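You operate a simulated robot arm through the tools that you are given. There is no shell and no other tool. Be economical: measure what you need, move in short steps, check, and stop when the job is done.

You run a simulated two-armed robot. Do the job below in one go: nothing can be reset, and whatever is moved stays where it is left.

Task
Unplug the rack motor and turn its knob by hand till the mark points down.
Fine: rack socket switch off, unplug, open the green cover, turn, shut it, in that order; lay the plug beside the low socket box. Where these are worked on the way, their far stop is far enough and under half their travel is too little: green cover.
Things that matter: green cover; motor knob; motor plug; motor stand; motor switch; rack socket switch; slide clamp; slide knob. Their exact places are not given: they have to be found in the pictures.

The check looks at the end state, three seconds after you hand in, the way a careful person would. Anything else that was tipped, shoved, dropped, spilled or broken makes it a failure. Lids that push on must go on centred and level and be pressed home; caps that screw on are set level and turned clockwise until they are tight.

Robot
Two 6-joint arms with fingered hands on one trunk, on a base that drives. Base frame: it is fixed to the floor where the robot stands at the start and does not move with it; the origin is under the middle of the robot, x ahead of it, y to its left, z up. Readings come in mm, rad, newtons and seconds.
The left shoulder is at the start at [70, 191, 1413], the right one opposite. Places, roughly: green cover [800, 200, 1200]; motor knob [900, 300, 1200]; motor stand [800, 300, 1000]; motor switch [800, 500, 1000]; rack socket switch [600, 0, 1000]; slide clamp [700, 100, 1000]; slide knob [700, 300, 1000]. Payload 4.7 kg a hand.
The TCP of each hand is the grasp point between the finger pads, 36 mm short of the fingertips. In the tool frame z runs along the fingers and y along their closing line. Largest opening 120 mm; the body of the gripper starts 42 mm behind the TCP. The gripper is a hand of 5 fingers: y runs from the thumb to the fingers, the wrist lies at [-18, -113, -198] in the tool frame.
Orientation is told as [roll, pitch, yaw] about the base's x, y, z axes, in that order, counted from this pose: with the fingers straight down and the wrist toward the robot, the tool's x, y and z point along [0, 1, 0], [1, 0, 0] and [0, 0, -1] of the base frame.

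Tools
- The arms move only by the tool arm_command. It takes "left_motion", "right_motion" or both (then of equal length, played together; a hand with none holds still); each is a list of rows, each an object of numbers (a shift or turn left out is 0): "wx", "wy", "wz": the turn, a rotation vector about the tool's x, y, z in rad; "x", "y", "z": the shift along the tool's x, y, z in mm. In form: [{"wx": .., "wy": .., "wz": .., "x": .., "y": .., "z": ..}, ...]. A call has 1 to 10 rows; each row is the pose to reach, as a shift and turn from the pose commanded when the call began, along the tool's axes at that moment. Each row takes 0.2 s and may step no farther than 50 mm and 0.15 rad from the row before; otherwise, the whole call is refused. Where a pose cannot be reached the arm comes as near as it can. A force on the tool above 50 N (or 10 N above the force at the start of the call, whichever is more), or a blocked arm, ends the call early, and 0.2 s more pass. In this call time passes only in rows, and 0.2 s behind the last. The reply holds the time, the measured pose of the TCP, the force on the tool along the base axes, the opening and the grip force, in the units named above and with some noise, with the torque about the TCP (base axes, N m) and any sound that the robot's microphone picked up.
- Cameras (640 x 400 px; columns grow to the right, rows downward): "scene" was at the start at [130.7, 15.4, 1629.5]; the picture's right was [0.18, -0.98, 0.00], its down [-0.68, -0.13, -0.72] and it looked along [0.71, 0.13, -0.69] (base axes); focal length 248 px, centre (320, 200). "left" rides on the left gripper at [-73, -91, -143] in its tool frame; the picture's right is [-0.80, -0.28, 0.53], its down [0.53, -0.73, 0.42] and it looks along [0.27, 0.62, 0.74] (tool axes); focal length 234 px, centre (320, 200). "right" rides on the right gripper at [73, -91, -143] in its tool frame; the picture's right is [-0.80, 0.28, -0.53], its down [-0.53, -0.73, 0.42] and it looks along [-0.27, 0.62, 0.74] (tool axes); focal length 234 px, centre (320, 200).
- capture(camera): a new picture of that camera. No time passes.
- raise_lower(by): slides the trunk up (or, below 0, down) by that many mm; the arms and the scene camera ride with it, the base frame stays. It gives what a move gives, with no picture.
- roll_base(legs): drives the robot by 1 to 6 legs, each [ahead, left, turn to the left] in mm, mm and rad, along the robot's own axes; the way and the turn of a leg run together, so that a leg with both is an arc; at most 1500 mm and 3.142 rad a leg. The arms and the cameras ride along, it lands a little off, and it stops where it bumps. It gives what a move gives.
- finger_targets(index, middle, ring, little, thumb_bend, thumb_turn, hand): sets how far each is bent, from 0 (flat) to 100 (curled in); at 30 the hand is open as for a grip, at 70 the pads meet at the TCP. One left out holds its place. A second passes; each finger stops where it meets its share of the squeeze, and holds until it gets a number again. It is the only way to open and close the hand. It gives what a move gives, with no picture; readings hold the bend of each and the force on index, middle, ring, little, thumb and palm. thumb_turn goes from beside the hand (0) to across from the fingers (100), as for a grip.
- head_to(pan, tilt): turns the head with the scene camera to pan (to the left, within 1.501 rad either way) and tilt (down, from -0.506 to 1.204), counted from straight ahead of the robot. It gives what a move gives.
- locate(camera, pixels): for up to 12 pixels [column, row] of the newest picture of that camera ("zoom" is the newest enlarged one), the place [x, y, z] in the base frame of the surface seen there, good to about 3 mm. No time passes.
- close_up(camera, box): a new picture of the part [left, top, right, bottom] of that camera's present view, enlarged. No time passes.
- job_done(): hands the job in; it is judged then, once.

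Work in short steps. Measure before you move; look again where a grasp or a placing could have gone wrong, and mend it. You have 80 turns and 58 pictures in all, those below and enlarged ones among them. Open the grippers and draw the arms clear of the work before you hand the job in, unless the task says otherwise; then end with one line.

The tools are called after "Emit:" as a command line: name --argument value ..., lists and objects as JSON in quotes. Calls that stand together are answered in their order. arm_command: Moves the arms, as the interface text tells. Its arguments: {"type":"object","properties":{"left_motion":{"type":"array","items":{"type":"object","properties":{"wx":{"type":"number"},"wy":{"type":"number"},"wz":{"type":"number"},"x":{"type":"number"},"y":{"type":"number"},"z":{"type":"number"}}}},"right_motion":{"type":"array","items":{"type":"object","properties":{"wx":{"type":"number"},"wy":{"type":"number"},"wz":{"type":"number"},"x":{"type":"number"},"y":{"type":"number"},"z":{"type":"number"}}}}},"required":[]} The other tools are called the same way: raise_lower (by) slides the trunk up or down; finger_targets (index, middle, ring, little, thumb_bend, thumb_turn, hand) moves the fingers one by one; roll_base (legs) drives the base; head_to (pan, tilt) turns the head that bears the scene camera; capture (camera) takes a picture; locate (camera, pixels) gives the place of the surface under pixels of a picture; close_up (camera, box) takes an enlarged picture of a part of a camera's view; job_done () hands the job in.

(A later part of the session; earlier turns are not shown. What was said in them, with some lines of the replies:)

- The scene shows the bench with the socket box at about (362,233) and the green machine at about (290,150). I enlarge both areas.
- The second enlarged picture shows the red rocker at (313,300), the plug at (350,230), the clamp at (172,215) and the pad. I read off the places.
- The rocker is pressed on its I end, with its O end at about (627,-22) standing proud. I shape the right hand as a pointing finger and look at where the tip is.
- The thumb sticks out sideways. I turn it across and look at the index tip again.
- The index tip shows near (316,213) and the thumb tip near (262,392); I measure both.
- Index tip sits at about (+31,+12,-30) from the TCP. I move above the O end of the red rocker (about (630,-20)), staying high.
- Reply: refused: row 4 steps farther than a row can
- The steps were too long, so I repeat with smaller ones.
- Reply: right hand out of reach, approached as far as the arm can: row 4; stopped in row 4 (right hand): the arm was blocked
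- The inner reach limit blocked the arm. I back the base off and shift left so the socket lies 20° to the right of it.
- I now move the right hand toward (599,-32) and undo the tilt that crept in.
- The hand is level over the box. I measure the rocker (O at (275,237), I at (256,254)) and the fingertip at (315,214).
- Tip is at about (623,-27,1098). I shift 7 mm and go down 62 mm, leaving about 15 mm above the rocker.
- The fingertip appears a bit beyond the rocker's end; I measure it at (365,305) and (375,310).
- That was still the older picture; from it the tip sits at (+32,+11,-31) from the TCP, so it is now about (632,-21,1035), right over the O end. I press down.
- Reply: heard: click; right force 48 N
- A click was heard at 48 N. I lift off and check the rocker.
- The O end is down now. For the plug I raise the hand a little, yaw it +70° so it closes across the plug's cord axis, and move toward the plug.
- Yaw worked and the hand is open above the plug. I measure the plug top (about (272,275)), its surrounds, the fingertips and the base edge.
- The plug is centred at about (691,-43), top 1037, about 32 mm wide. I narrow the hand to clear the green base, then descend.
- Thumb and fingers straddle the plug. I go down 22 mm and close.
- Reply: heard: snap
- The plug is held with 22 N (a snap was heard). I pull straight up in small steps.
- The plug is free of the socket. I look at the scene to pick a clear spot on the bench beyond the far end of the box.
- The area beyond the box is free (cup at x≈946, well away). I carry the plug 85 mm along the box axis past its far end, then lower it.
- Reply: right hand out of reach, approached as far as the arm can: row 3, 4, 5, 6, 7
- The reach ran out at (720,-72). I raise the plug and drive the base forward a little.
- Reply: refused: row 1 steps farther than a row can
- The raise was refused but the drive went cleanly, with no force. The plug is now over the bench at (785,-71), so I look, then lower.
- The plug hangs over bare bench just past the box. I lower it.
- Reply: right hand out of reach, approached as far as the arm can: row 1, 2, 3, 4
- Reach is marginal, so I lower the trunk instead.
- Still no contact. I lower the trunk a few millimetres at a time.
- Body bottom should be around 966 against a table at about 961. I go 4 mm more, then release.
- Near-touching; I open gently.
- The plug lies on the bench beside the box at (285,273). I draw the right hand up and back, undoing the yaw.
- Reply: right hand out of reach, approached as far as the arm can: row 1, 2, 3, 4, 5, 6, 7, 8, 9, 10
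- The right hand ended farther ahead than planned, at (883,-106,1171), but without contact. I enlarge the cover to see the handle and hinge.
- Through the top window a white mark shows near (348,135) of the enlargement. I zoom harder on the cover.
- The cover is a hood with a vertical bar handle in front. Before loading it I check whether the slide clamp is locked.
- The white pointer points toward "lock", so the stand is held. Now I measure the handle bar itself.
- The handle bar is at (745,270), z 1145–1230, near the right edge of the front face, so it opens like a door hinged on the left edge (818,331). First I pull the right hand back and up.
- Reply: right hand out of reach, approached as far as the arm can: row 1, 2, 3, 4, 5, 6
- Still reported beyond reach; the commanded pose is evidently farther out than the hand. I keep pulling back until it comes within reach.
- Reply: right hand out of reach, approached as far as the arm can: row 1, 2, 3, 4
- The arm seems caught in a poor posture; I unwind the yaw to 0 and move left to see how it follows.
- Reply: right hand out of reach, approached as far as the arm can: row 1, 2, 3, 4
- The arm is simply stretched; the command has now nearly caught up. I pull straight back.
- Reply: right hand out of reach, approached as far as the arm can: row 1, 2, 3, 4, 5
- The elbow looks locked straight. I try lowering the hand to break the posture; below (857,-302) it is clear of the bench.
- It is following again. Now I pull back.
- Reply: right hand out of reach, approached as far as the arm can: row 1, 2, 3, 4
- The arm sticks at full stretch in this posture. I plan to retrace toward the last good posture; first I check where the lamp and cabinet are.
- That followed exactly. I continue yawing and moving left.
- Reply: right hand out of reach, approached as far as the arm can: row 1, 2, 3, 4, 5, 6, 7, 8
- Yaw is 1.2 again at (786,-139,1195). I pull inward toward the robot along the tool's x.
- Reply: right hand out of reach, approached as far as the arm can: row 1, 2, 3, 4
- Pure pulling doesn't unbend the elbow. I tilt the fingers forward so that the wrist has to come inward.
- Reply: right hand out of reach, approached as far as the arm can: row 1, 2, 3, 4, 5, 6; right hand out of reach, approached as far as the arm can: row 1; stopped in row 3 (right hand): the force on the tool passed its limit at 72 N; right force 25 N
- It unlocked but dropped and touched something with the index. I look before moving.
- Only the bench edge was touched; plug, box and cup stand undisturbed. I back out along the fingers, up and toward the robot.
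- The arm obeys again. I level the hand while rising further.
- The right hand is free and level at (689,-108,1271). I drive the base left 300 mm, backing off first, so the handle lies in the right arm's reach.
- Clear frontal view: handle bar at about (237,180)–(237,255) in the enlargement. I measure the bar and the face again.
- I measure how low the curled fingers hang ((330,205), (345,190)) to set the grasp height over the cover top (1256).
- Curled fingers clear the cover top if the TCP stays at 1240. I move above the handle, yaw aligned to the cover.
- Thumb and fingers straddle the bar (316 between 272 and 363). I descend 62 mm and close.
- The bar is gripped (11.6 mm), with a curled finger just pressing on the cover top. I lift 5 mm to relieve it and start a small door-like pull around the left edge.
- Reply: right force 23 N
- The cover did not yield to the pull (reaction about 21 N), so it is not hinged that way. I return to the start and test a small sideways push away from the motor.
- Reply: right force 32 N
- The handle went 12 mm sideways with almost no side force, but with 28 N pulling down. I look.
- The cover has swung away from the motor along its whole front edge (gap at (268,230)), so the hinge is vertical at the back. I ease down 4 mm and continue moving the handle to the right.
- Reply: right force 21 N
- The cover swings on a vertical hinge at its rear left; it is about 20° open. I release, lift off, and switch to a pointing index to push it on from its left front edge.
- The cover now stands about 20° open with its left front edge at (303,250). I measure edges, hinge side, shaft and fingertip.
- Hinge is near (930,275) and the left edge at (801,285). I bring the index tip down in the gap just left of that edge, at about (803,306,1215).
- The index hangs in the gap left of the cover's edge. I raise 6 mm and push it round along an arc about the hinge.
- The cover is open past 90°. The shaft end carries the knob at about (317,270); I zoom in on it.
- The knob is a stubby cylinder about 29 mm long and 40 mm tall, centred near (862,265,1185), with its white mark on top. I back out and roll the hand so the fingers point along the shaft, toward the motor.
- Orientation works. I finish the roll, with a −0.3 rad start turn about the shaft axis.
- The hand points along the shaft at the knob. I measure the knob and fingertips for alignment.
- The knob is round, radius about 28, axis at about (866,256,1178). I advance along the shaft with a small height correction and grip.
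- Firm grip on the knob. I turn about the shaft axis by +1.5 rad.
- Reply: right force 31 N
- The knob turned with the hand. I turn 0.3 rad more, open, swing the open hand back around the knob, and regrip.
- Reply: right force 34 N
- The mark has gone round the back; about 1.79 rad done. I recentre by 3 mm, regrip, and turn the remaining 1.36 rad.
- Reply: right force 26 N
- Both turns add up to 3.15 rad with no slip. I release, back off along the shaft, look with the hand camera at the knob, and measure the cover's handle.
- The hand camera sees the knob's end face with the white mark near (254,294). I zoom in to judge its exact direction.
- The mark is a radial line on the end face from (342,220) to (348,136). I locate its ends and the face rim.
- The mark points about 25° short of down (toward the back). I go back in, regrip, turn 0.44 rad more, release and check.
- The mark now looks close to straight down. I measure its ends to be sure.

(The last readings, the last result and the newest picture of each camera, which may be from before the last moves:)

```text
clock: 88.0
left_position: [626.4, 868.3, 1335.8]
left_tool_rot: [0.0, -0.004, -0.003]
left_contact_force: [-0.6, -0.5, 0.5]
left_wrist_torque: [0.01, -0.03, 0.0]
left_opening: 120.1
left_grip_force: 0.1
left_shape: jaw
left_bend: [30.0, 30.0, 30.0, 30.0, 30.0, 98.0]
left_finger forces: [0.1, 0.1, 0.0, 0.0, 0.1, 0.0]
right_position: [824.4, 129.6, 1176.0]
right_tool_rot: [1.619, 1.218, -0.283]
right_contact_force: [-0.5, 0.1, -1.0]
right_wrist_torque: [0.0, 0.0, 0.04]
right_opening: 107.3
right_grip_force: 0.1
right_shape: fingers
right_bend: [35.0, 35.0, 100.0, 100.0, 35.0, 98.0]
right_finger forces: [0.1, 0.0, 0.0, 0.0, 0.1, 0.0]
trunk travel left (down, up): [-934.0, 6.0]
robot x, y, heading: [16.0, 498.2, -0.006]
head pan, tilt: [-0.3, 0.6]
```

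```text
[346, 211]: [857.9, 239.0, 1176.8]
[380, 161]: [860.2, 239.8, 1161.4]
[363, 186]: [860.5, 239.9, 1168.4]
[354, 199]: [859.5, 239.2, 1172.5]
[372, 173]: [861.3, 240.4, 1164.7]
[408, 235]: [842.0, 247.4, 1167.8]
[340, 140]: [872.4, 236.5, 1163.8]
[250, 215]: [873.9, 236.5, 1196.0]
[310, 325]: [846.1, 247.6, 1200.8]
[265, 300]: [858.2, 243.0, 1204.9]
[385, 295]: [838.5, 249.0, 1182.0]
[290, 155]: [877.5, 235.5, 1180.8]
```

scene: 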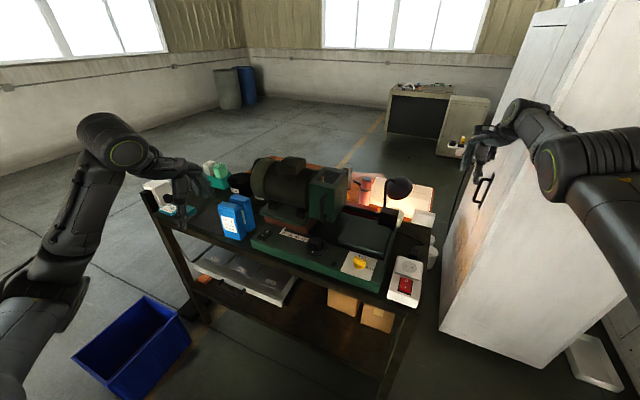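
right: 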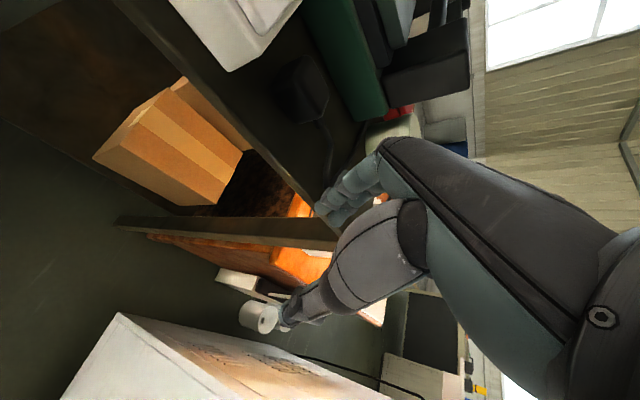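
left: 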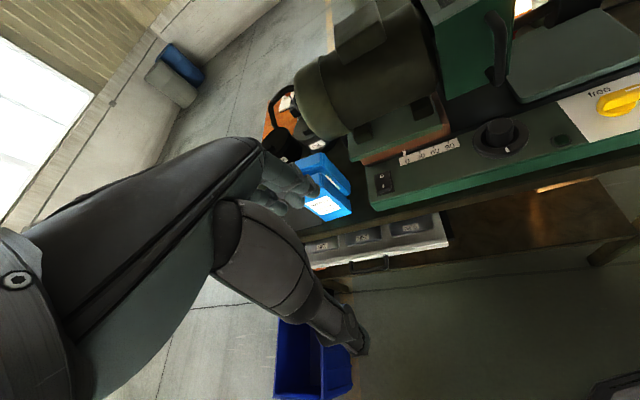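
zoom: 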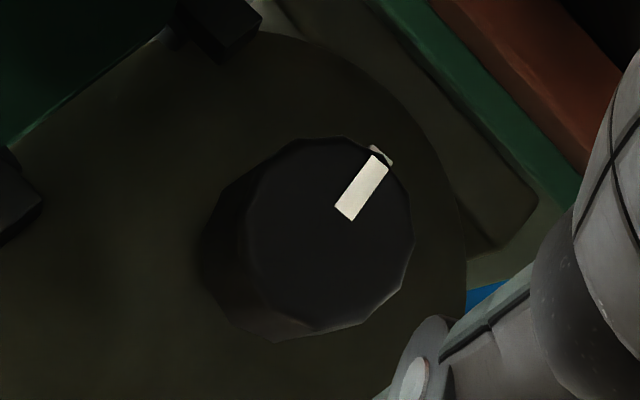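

The mark is still about 9° short. I make one small corrective turn, retreat, then rotate the hand to point forward for the cover handle (bar now at about (983,83)).

Emit:
arm_command --right_motion '[{"wz": -0.14}, {"wz": -0.27}, {"wz": -0.27, "z": 40}, {"wz": -0.27, "z": 80}, {"wz": -0.27, "z": 114}]'

Emit:
finger_targets --hand "right" --index 85 --middle 85 --thumb_bend 85

Emit:
arm_command --right_motion '[{"wz": 0.09}, {"wz": 0.18}, {"wz": 0.27}]'

Emit:
finger_targets --hand "right" --index 35 --middle 35 --thumb_bend 35

Emit:
arm_command --right_motion '[{"z": -30}, {"z": -60}, {"z": -90}, {"z": -115}]'

Emit:
close_up --camera "right" --box '[220, 225, 320, 315]'

Emit:
arm_command --right_motion '[{"x": -3, "y": -6, "z": -14, "wx": -0.0906, "wy": 0.0617, "wz": -0.0883}, {"x": -5, "y": -12, "z": -27, "wx": -0.1812, "wy": 0.1233, "wz": -0.1767}, {"x": -7, "y": -18, "z": -40, "wx": -0.2718, "wy": 0.185, "wz": -0.265}, {"x": -9.7, "y": -24.8, "z": -53.3, "wx": -0.3623, "wy": 0.2467, "wz": -0.3533}, {"x": -9.7, "y": -24.8, "z": -53.3, "wx": -0.4529, "wy": 0.3083, "wz": -0.4417}, {"x": -9.7, "y": -24.8, "z": -53.3, "wx": -0.5435, "wy": 0.37, "wz": -0.53}, {"x": -9.7, "y": -24.8, "z": -53.3, "wx": -0.6341, "wy": 0.4317, "wz": -0.6183}, {"x": -9.7, "y": -24.8, "z": -53.3, "wx": -0.7247, "wy": 0.4933, "wz": -0.7067}, {"x": -9.7, "y": -24.8, "z": -53.3, "wx": -0.8153, "wy": 0.555, "wz": -0.795}, {"x": -9.7, "y": -24.8, "z": -53.3, "wx": -0.9058, "wy": 0.6167, "wz": -0.8833}]'

Emit:
arm_command --right_motion '[{"wx": -0.0906, "wy": 0.0617, "wz": -0.0883}, {"wx": -0.1812, "wy": 0.1233, "wz": -0.1767}]'

Emit:
finger_targets --hand "right" --index 46 --middle 46 --thumb_bend 54

```text
clock: 89.2
left_position: [627.8, 868.0, 1335.8]
left_tool_rot: [-0.002, -0.004, -0.005]
left_contact_force: [0.0, 0.0, -0.3]
left_wrist_torque: [0.01, -0.02, -0.01]
left_opening: 119.6
left_grip_force: 0.1
left_shape: jaw
left_bend: [30.0, 30.0, 30.0, 30.0, 30.0, 98.0]
left_finger forces: [0.0, 0.0, 0.0, 0.0, 0.0, 0.1]
right_position: [861.9, 238.9, 1179.0]
right_tool_rot: [1.595, 0.949, -0.308]
right_contact_force: [0.2, 0.8, 0.3]
right_wrist_torque: [0.0, -0.02, -0.04]
right_opening: 107.5
right_grip_force: 0.0
right_shape: fingers
right_bend: [35.0, 35.0, 100.0, 100.0, 35.0, 98.0]
right_finger forces: [0.1, 0.1, 0.1, 0.1, 0.0, 0.0]
trunk travel left (down, up): [-934.0, 6.0]
robot x, y, heading: [13.7, 498.7, -0.003]
head pan, tilt: [-0.3, 0.6]
```

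```text
clock: 90.2
left_position: [627.0, 870.1, 1336.3]
left_tool_rot: [-0.003, -0.004, -0.002]
left_contact_force: [-0.6, 0.4, 0.9]
left_wrist_torque: [0.0, 0.02, -0.01]
left_opening: 119.9
left_grip_force: 0.1
left_shape: jaw
left_bend: [30.0, 30.0, 30.0, 30.0, 30.0, 98.0]
left_finger forces: [0.1, 0.1, 0.0, 0.0, 0.1, 0.1]
right_position: [863.0, 239.1, 1179.0]
right_tool_rot: [1.596, 0.951, -0.305]
right_contact_force: [-1.6, 1.6, -1.2]
right_wrist_torque: [-0.06, 0.02, 0.01]
right_opening: 43.1
right_grip_force: 22.9
right_shape: fingers
right_bend: [60.0, 61.0, 100.0, 100.0, 57.0, 100.0]
right_finger forces: [10.9, 11.5, 0.0, 0.1, 23.7, 0.0]
trunk travel left (down, up): [-934.0, 6.0]
robot x, y, heading: [16.6, 500.6, -0.001]
head pan, tilt: [-0.3, 0.6]
```

```text
clock: 91.0
left_position: [627.6, 870.5, 1336.3]
left_tool_rot: [-0.001, -0.004, -0.005]
left_contact_force: [0.8, 0.5, -0.2]
left_wrist_torque: [0.03, 0.01, 0.01]
left_opening: 119.7
left_grip_force: 0.0
left_shape: jaw
left_bend: [30.0, 30.0, 30.0, 30.0, 30.0, 98.0]
left_finger forces: [0.1, 0.0, 0.0, 0.1, 0.1, 0.0]
right_position: [861.8, 239.5, 1178.9]
right_tool_rot: [1.613, 1.221, -0.289]
right_contact_force: [-0.8, 2.9, -3.1]
right_wrist_torque: [-0.18, 0.01, 0.0]
right_opening: 43.1
right_grip_force: 23.7
right_shape: fingers
right_bend: [60.0, 61.0, 100.0, 100.0, 57.0, 100.0]
right_finger forces: [11.8, 12.6, 0.0, 0.0, 22.7, 0.0]
trunk travel left (down, up): [-934.0, 6.0]
robot x, y, heading: [14.2, 499.2, -0.006]
head pan, tilt: [-0.3, 0.6]
```

```text
clock: 92.0
left_position: [627.3, 870.5, 1336.5]
left_tool_rot: [-0.001, -0.005, -0.003]
left_contact_force: [0.0, -0.2, 0.3]
left_wrist_torque: [0.02, 0.01, -0.02]
left_opening: 119.8
left_grip_force: 0.1
left_shape: jaw
left_bend: [30.0, 30.0, 30.0, 30.0, 30.0, 98.0]
left_finger forces: [0.0, 0.0, 0.0, 0.0, 0.0, 0.0]
right_position: [860.7, 239.2, 1179.1]
right_tool_rot: [1.615, 1.219, -0.285]
right_contact_force: [-0.6, 1.1, 0.5]
right_wrist_torque: [-0.02, 0.0, -0.05]
right_opening: 107.0
right_grip_force: 0.0
right_shape: fingers
right_bend: [35.0, 35.0, 100.0, 100.0, 35.0, 98.0]
right_finger forces: [0.0, 0.0, 0.1, 0.0, 0.0, 0.1]
trunk travel left (down, up): [-934.0, 6.0]
robot x, y, heading: [17.8, 501.2, -0.005]
head pan, tilt: [-0.3, 0.6]
```

```text
clock: 93.0
left_position: [626.1, 867.8, 1336.9]
left_tool_rot: [0.0, -0.004, -0.004]
left_contact_force: [0.8, 0.5, 0.7]
left_wrist_torque: [0.01, -0.01, 0.01]
left_opening: 119.9
left_grip_force: 0.1
left_shape: jaw
left_bend: [30.0, 30.0, 30.0, 30.0, 30.0, 98.0]
left_finger forces: [0.1, 0.0, 0.0, 0.1, 0.0, 0.0]
right_position: [822.0, 129.5, 1175.7]
right_tool_rot: [1.619, 1.22, -0.281]
right_contact_force: [-0.5, -0.2, 0.7]
right_wrist_torque: [0.0, 0.02, -0.01]
right_opening: 106.9
right_grip_force: 0.1
right_shape: fingers
right_bend: [35.0, 35.0, 100.0, 100.0, 35.0, 98.0]
right_finger forces: [0.0, 0.1, 0.0, 0.0, 0.0, 0.0]
trunk travel left (down, up): [-934.0, 6.0]
robot x, y, heading: [17.7, 496.8, 0.002]
head pan, tilt: [-0.3, 0.6]
```

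```text
4.44 times, centred on (270, 270) of right
```

zoom: 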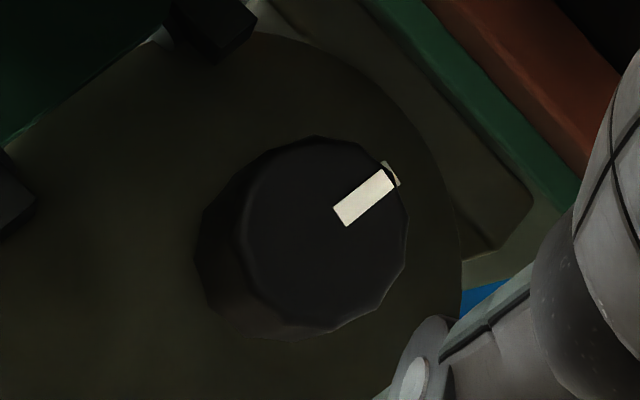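

```text
clock: 95.2
left_position: [626.4, 870.8, 1336.3]
left_tool_rot: [-0.001, -0.004, -0.003]
left_contact_force: [0.4, 0.6, 1.0]
left_wrist_torque: [-0.01, 0.01, -0.02]
left_opening: 119.4
left_grip_force: 0.1
left_shape: jaw
left_bend: [30.0, 30.0, 30.0, 30.0, 30.0, 98.0]
left_finger forces: [0.0, 0.0, 0.1, 0.1, 0.0, 0.0]
right_position: [790.4, 85.9, 1195.6]
right_tool_rot: [1.462, 0.186, -1.4]
right_contact_force: [-0.8, 0.4, 0.3]
right_wrist_torque: [0.02, -0.02, 0.03]
right_opening: 107.6
right_grip_force: 0.0
right_shape: fingers
right_bend: [35.0, 35.0, 100.0, 100.0, 35.0, 98.0]
right_finger forces: [0.0, 0.0, 0.1, 0.0, 0.1, 0.0]
trunk travel left (down, up): [-934.0, 6.0]
robot x, y, heading: [18.3, 499.2, -0.005]
head pan, tilt: [-0.3, 0.6]
```

```text
clock: 95.8
left_position: [627.8, 870.3, 1336.4]
left_tool_rot: [-0.004, -0.004, -0.002]
left_contact_force: [-1.0, -0.5, -0.4]
left_wrist_torque: [-0.01, 0.01, 0.03]
left_opening: 119.8
left_grip_force: 0.0
left_shape: jaw
left_bend: [30.0, 30.0, 30.0, 30.0, 30.0, 98.0]
left_finger forces: [0.0, 0.1, 0.0, 0.1, 0.0, 0.1]
right_position: [789.9, 85.8, 1195.2]
right_tool_rot: [1.572, -0.002, -1.57]
right_contact_force: [0.0, 0.0, 1.2]
right_wrist_torque: [-0.03, 0.02, 0.04]
right_opening: 107.6
right_grip_force: 0.1
right_shape: fingers
right_bend: [35.0, 35.0, 100.0, 100.0, 35.0, 98.0]
right_finger forces: [0.1, 0.0, 0.0, 0.1, 0.0, 0.0]
trunk travel left (down, up): [-934.0, 6.0]
robot x, y, heading: [12.5, 501.5, -0.003]
head pan, tilt: [-0.3, 0.6]
```

```text
clock: 96.8
left_position: [627.2, 868.4, 1335.9]
left_tool_rot: [-0.001, -0.004, -0.003]
left_contact_force: [-0.4, 0.5, 0.0]
left_wrist_torque: [0.01, 0.01, -0.03]
left_opening: 119.6
left_grip_force: 0.0
left_shape: jaw
left_bend: [30.0, 30.0, 30.0, 30.0, 30.0, 98.0]
left_finger forces: [0.0, 0.0, 0.0, 0.0, 0.0, 0.0]
right_position: [788.9, 85.9, 1194.7]
right_tool_rot: [1.569, -0.001, -1.569]
right_contact_force: [0.8, 0.5, -0.4]
right_wrist_torque: [0.01, 0.03, -0.01]
right_opening: 63.3
right_grip_force: 0.1
right_shape: fingers
right_bend: [46.0, 46.0, 100.0, 100.0, 54.0, 100.0]
right_finger forces: [0.0, 0.1, 0.0, 0.1, 0.1, 0.1]
trunk travel left (down, up): [-934.0, 6.0]
robot x, y, heading: [17.2, 502.1, -0.003]
head pan, tilt: [-0.3, 0.6]
```

The mark is now within a few degrees of down (slight overshoot). The hand points straight forward at (789,86,1195); I advance onto the handle bar at about (983,83) and close.

Emit:
arm_command --right_motion '[{"z": 45, "y": 1, "x": -3}, {"z": 90, "y": 3, "x": -5}, {"z": 135, "y": 3, "x": -5}, {"z": 165, "y": 3, "x": -5}, {"z": 180, "y": 3, "x": -5}, {"z": 193, "y": 3, "x": -5}]'

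Emit:
finger_targets --hand "right" --index 80 --middle 80 --thumb_bend 75

```text
clock: 98.2
left_position: [626.7, 867.8, 1336.9]
left_tool_rot: [-0.003, -0.004, -0.005]
left_contact_force: [0.2, 0.4, 0.4]
left_wrist_torque: [0.0, 0.0, 0.02]
left_opening: 120.0
left_grip_force: 0.1
left_shape: jaw
left_bend: [30.0, 30.0, 30.0, 30.0, 30.0, 98.0]
left_finger forces: [0.0, 0.0, 0.1, 0.0, 0.1, 0.0]
right_position: [954.8, 82.9, 1204.5]
right_tool_rot: [1.566, 0.001, -1.571]
right_contact_force: [-3.0, -4.0, 0.1]
right_wrist_torque: [0.04, 0.03, 0.27]
right_opening: 61.2
right_grip_force: 2.8
right_shape: fingers
right_bend: [46.0, 46.0, 100.0, 100.0, 55.0, 100.0]
right_finger forces: [0.1, 0.1, 0.1, 0.0, 4.9, 0.0]
right hand out of reach, approached as far as the arm can: row 4, 5, 6
trunk travel left (down, up): [-934.0, 6.0]
robot x, y, heading: [16.3, 498.4, -0.001]
head pan, tilt: [-0.3, 0.6]
```

```text
clock: 99.2
left_position: [626.3, 867.4, 1336.4]
left_tool_rot: [-0.002, -0.004, -0.007]
left_contact_force: [0.9, 0.1, -0.4]
left_wrist_torque: [0.0, 0.0, 0.01]
left_opening: 119.6
left_grip_force: 0.1
left_shape: jaw
left_bend: [30.0, 30.0, 30.0, 30.0, 30.0, 98.0]
left_finger forces: [0.0, 0.0, 0.0, 0.0, 0.0, 0.1]
right_position: [957.3, 82.7, 1205.4]
right_tool_rot: [1.565, -0.001, -1.569]
right_contact_force: [-1.0, -3.7, 0.0]
right_wrist_torque: [-0.06, -0.04, 0.06]
right_opening: 12.2
right_grip_force: 17.6
right_shape: fingers
right_bend: [72.0, 67.0, 100.0, 100.0, 69.0, 100.0]
right_finger forces: [8.8, 10.6, 0.0, 0.0, 14.9, 0.0]
trunk travel left (down, up): [-934.0, 6.0]
robot x, y, heading: [16.0, 499.9, 0.0]
head pan, tilt: [-0.3, 0.6]
```

The fingertips hold the bar (12.2 mm, 17.6 N). As the arm is near full stretch, I swing the cover by driving the base along the arc about the hinge, first half.

Emit:
roll_base --legs '[[-57, -4, 0], [-56, 13, 0], [-50, 29, 0]]'

```text
clock: 101.2
left_position: [471.1, 900.6, 1335.6]
left_tool_rot: [0.002, -0.003, -0.008]
left_contact_force: [0.3, -0.2, 0.1]
left_wrist_torque: [0.09, 0.05, 0.01]
left_opening: 119.8
left_grip_force: 0.0
left_shape: jaw
left_bend: [30.0, 30.0, 30.0, 30.0, 30.0, 98.0]
left_finger forces: [0.0, 0.0, 0.1, 0.1, 0.0, 0.1]
right_position: [798.5, 116.1, 1203.6]
right_tool_rot: [1.566, 0.004, -1.566]
right_contact_force: [3.2, 2.0, 4.8]
right_wrist_torque: [-0.1, -0.14, 0.14]
right_opening: 11.6
right_grip_force: 14.3
right_shape: fingers
right_bend: [73.0, 72.0, 100.0, 100.0, 66.0, 100.0]
right_finger forces: [5.4, 7.7, 0.0, 0.1, 15.6, 0.1]
trunk travel left (down, up): [-934.0, 6.0]
robot x, y, heading: [-140.7, 536.3, -0.001]
head pan, tilt: [-0.3, 0.6]
5 turns are left
```

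It follows with small forces. I drive the second half of the arc to close.

Emit:
roll_base --legs '[[-41, 41, 0], [-26, 51, 0], [-8, 60, 0]]'

```text
clock: 103.3
left_position: [384.8, 1051.5, 1341.1]
left_tool_rot: [0.001, -0.007, -0.008]
left_contact_force: [0.1, 0.0, 0.3]
left_wrist_torque: [-0.02, -0.04, -0.04]
left_opening: 120.0
left_grip_force: 0.0
left_shape: jaw
left_bend: [30.0, 30.0, 30.0, 30.0, 30.0, 98.0]
left_finger forces: [0.1, 0.0, 0.0, 0.1, 0.0, 0.0]
right_position: [714.9, 268.5, 1210.2]
right_tool_rot: [1.57, 0.002, -1.568]
right_contact_force: [-23.6, -12.9, -3.7]
right_wrist_torque: [-0.17, 0.28, -0.48]
right_opening: 0.3
right_grip_force: 15.4
right_shape: fingers
right_bend: [73.0, 72.0, 100.0, 100.0, 73.0, 100.0]
right_finger forces: [0.1, 17.2, 0.0, 0.0, 13.6, 0.1]
trunk travel left (down, up): [-934.0, 6.0]
robot x, y, heading: [-220.4, 688.7, -0.006]
head pan, tilt: [-0.3, 0.6]
4 turns are left
```

The fingers slipped off right at the end and now press closed against the handle. I back off, step to the right of it, and take the last picture.

Emit:
arm_command --right_motion '[{"z": -25}, {"z": -50}, {"z": -50, "y": 30}, {"z": -50, "y": 66}]'

Emit:
close_up --camera "scene" --box '[320, 130, 440, 240]'

Emit:
locate --camera "zoom" --pixels '[[240, 150], [280, 150], [320, 150], [360, 150], [400, 150], [240, 200], [280, 200], [320, 200], [360, 200], [400, 200], [340, 230], [380, 230]]'

```text
clock: 104.3
left_position: [393.7, 1056.4, 1335.6]
left_tool_rot: [-0.003, -0.003, -0.006]
left_contact_force: [0.4, 0.0, 0.4]
left_wrist_torque: [0.06, 0.0, -0.02]
left_opening: 119.8
left_grip_force: 0.1
left_shape: jaw
left_bend: [30.0, 30.0, 30.0, 30.0, 30.0, 98.0]
left_finger forces: [0.0, 0.0, 0.0, 0.0, 0.0, 0.0]
right_position: [671.8, 205.1, 1206.3]
right_tool_rot: [1.569, 0.0, -1.57]
right_contact_force: [0.3, -0.1, 0.7]
right_wrist_torque: [-0.03, -0.02, 0.02]
right_opening: 0.0
right_grip_force: 0.1
right_shape: fingers
right_bend: [73.0, 73.0, 100.0, 100.0, 72.0, 100.0]
right_finger forces: [0.0, 0.1, 0.1, 0.1, 0.0, 0.0]
trunk travel left (down, up): [-934.0, 6.0]
robot x, y, heading: [-219.5, 689.1, 0.001]
head pan, tilt: [-0.3, 0.6]
```

```text
3.64 times, centred on (380, 185) of scene
```

zoom: 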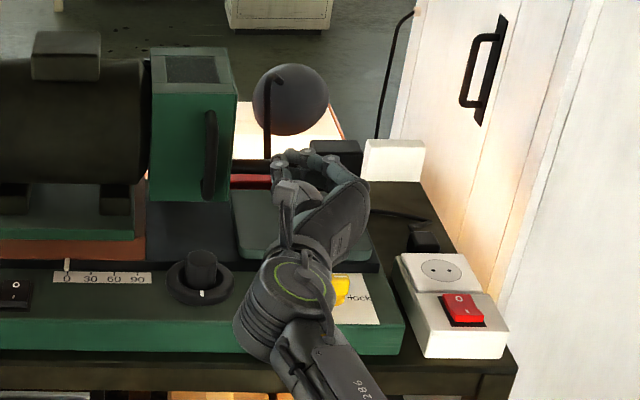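

```text
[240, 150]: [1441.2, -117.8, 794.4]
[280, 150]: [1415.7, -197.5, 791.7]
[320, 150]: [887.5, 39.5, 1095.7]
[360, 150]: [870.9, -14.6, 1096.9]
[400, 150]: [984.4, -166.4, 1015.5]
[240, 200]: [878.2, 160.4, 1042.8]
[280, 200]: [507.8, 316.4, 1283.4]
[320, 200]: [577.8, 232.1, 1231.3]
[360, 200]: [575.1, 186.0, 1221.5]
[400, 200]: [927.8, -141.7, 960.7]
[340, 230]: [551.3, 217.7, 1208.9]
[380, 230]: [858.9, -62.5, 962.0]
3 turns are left
```

The cover is back against the motor with at most a small gap. I measure it and press the handle from its right side toward the motor to seat it, then withdraw.

Emit:
locate --camera "zoom" --pixels '[[210, 140], [210, 165], [210, 185], [158, 110], [228, 110], [158, 180], [226, 180], [146, 110], [152, 50]]'

Emit:
arm_command --right_motion '[{"z": 30}, {"z": 55}, {"z": 55, "y": -20}, {"z": 55, "y": -36}, {"z": 55, "y": -44}, {"z": 55, "y": -50}, {"z": 55, "y": -55}, {"z": 55, "y": -60}]'

Emit:
arm_command --right_motion '[{"y": 25}, {"y": 45}, {"y": 45, "z": -40}, {"y": 45, "z": -80}, {"y": 45, "z": -120}]'

Emit:
finger_targets --hand "right" --index 30 --middle 30 --ring 30 --little 30 --thumb_bend 30

```text
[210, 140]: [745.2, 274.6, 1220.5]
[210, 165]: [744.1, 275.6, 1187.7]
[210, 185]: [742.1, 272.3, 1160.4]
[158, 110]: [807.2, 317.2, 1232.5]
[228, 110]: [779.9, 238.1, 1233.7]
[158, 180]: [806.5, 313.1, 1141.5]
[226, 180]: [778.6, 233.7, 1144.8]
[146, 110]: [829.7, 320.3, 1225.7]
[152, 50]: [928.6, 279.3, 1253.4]
```

```text
clock: 106.1
left_position: [390.6, 1052.2, 1338.9]
left_tool_rot: [0.001, -0.005, -0.008]
left_contact_force: [0.1, 0.2, 0.3]
left_wrist_torque: [0.0, 0.01, 0.01]
left_opening: 119.8
left_grip_force: 0.1
left_shape: jaw
left_bend: [30.0, 30.0, 30.0, 30.0, 30.0, 98.0]
left_finger forces: [0.0, 0.1, 0.0, 0.0, 0.0, 0.0]
right_position: [718.9, 261.6, 1208.5]
right_tool_rot: [1.565, 0.0, -1.573]
right_contact_force: [-13.2, -19.8, -0.9]
right_wrist_torque: [0.0, -0.08, -0.5]
right_opening: 0.2
right_grip_force: 17.6
right_shape: fingers
right_bend: [73.0, 73.0, 100.0, 100.0, 75.0, 100.0]
right_finger forces: [0.1, 0.0, 0.0, 0.0, 35.5, 0.0]
right hand out of reach, approached as far as the arm can: row 2, 3, 4, 5, 6
trunk travel left (down, up): [-934.0, 6.0]
robot x, y, heading: [-221.3, 688.8, -0.009]
head pan, tilt: [-0.3, 0.6]
```

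```text
clock: 107.3
left_position: [390.1, 1056.9, 1337.2]
left_tool_rot: [-0.002, -0.005, -0.009]
left_contact_force: [-0.5, -0.6, 0.2]
left_wrist_torque: [0.01, -0.03, 0.01]
left_opening: 119.9
left_grip_force: 0.0
left_shape: jaw
left_bend: [30.0, 30.0, 30.0, 30.0, 30.0, 98.0]
left_finger forces: [0.0, 0.0, 0.1, 0.0, 0.0, 0.1]
right_position: [603.3, 222.5, 1208.5]
right_tool_rot: [1.571, -0.003, -1.566]
right_contact_force: [-0.5, -0.4, -0.1]
right_wrist_torque: [0.05, 0.04, -0.02]
right_opening: 0.0
right_grip_force: 0.0
right_shape: fingers
right_bend: [73.0, 73.0, 100.0, 100.0, 73.0, 100.0]
right_finger forces: [0.1, 0.2, 0.0, 0.0, 0.0, 0.0]
right hand out of reach, approached as far as the arm can: row 1, 2
trunk travel left (down, up): [-934.0, 6.0]
robot x, y, heading: [-220.2, 694.1, -0.003]
head pan, tilt: [-0.3, 0.6]
```

```text
clock: 108.3
left_position: [391.9, 1058.2, 1335.5]
left_tool_rot: [-0.002, -0.005, -0.005]
left_contact_force: [0.5, -0.3, -0.3]
left_wrist_torque: [0.02, 0.0, 0.0]
left_opening: 119.8
left_grip_force: 0.2
left_shape: jaw
left_bend: [30.0, 30.0, 30.0, 30.0, 30.0, 98.0]
left_finger forces: [0.0, 0.1, 0.0, 0.0, 0.0, 0.0]
right_position: [603.9, 221.2, 1208.1]
right_tool_rot: [1.568, -0.002, -1.57]
right_contact_force: [-0.4, 0.7, -0.2]
right_wrist_torque: [-0.01, -0.03, 0.0]
right_opening: 121.7
right_grip_force: 0.0
right_shape: fingers
right_bend: [30.0, 30.0, 30.0, 30.0, 30.0, 98.0]
right_finger forces: [0.1, 0.1, 0.0, 0.0, 0.0, 0.0]
trunk travel left (down, up): [-934.0, 6.0]
robot x, y, heading: [-216.0, 688.9, -0.01]
head pan, tilt: [-0.3, 0.6]
2 turns are left
```

The cover's face and handle match their closed places ((807,317), (744,275)) and it was pressed home with 20 N. I back the robot away to clear the bench.

Emit:
roll_base --legs '[[-150, 0, 0]]'

```text
clock: 109.7
left_position: [245.6, 1057.5, 1335.0]
left_tool_rot: [-0.003, -0.001, -0.007]
left_contact_force: [0.6, 1.3, -0.3]
left_wrist_torque: [0.01, 0.04, 0.0]
left_opening: 119.8
left_grip_force: 0.2
left_shape: jaw
left_bend: [30.0, 30.0, 30.0, 30.0, 30.0, 98.0]
left_finger forces: [0.1, 0.0, 0.0, 0.1, 0.1, 0.1]
right_position: [456.2, 221.1, 1206.7]
right_tool_rot: [1.565, -0.001, -1.569]
right_contact_force: [-0.2, -0.6, -0.3]
right_wrist_torque: [0.01, -0.01, 0.01]
right_opening: 121.9
right_grip_force: 0.1
right_shape: fingers
right_bend: [30.0, 30.0, 30.0, 30.0, 30.0, 98.0]
right_finger forces: [0.0, 0.0, 0.0, 0.0, 0.0, 0.0]
trunk travel left (down, up): [-934.0, 6.0]
robot x, y, heading: [-366.5, 689.2, -0.002]
head pan, tilt: [-0.3, 0.6]
1 turns are left
```

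All steps are done and both arms are clear, so I hand in.

Emit:
job_done

```text
The job is handed in.
```

I did the steps in the order you gave: rack socket switch off, motor unplugged with its plug beside the socket box, green cover opened, knob turned, cover shut. In the last knob picture the mark was roughly 6–8° past straight down, and I did not correct it further. The right index finger also bumped the bench edge (72 N peak); nothing looked moved in the next pictures.
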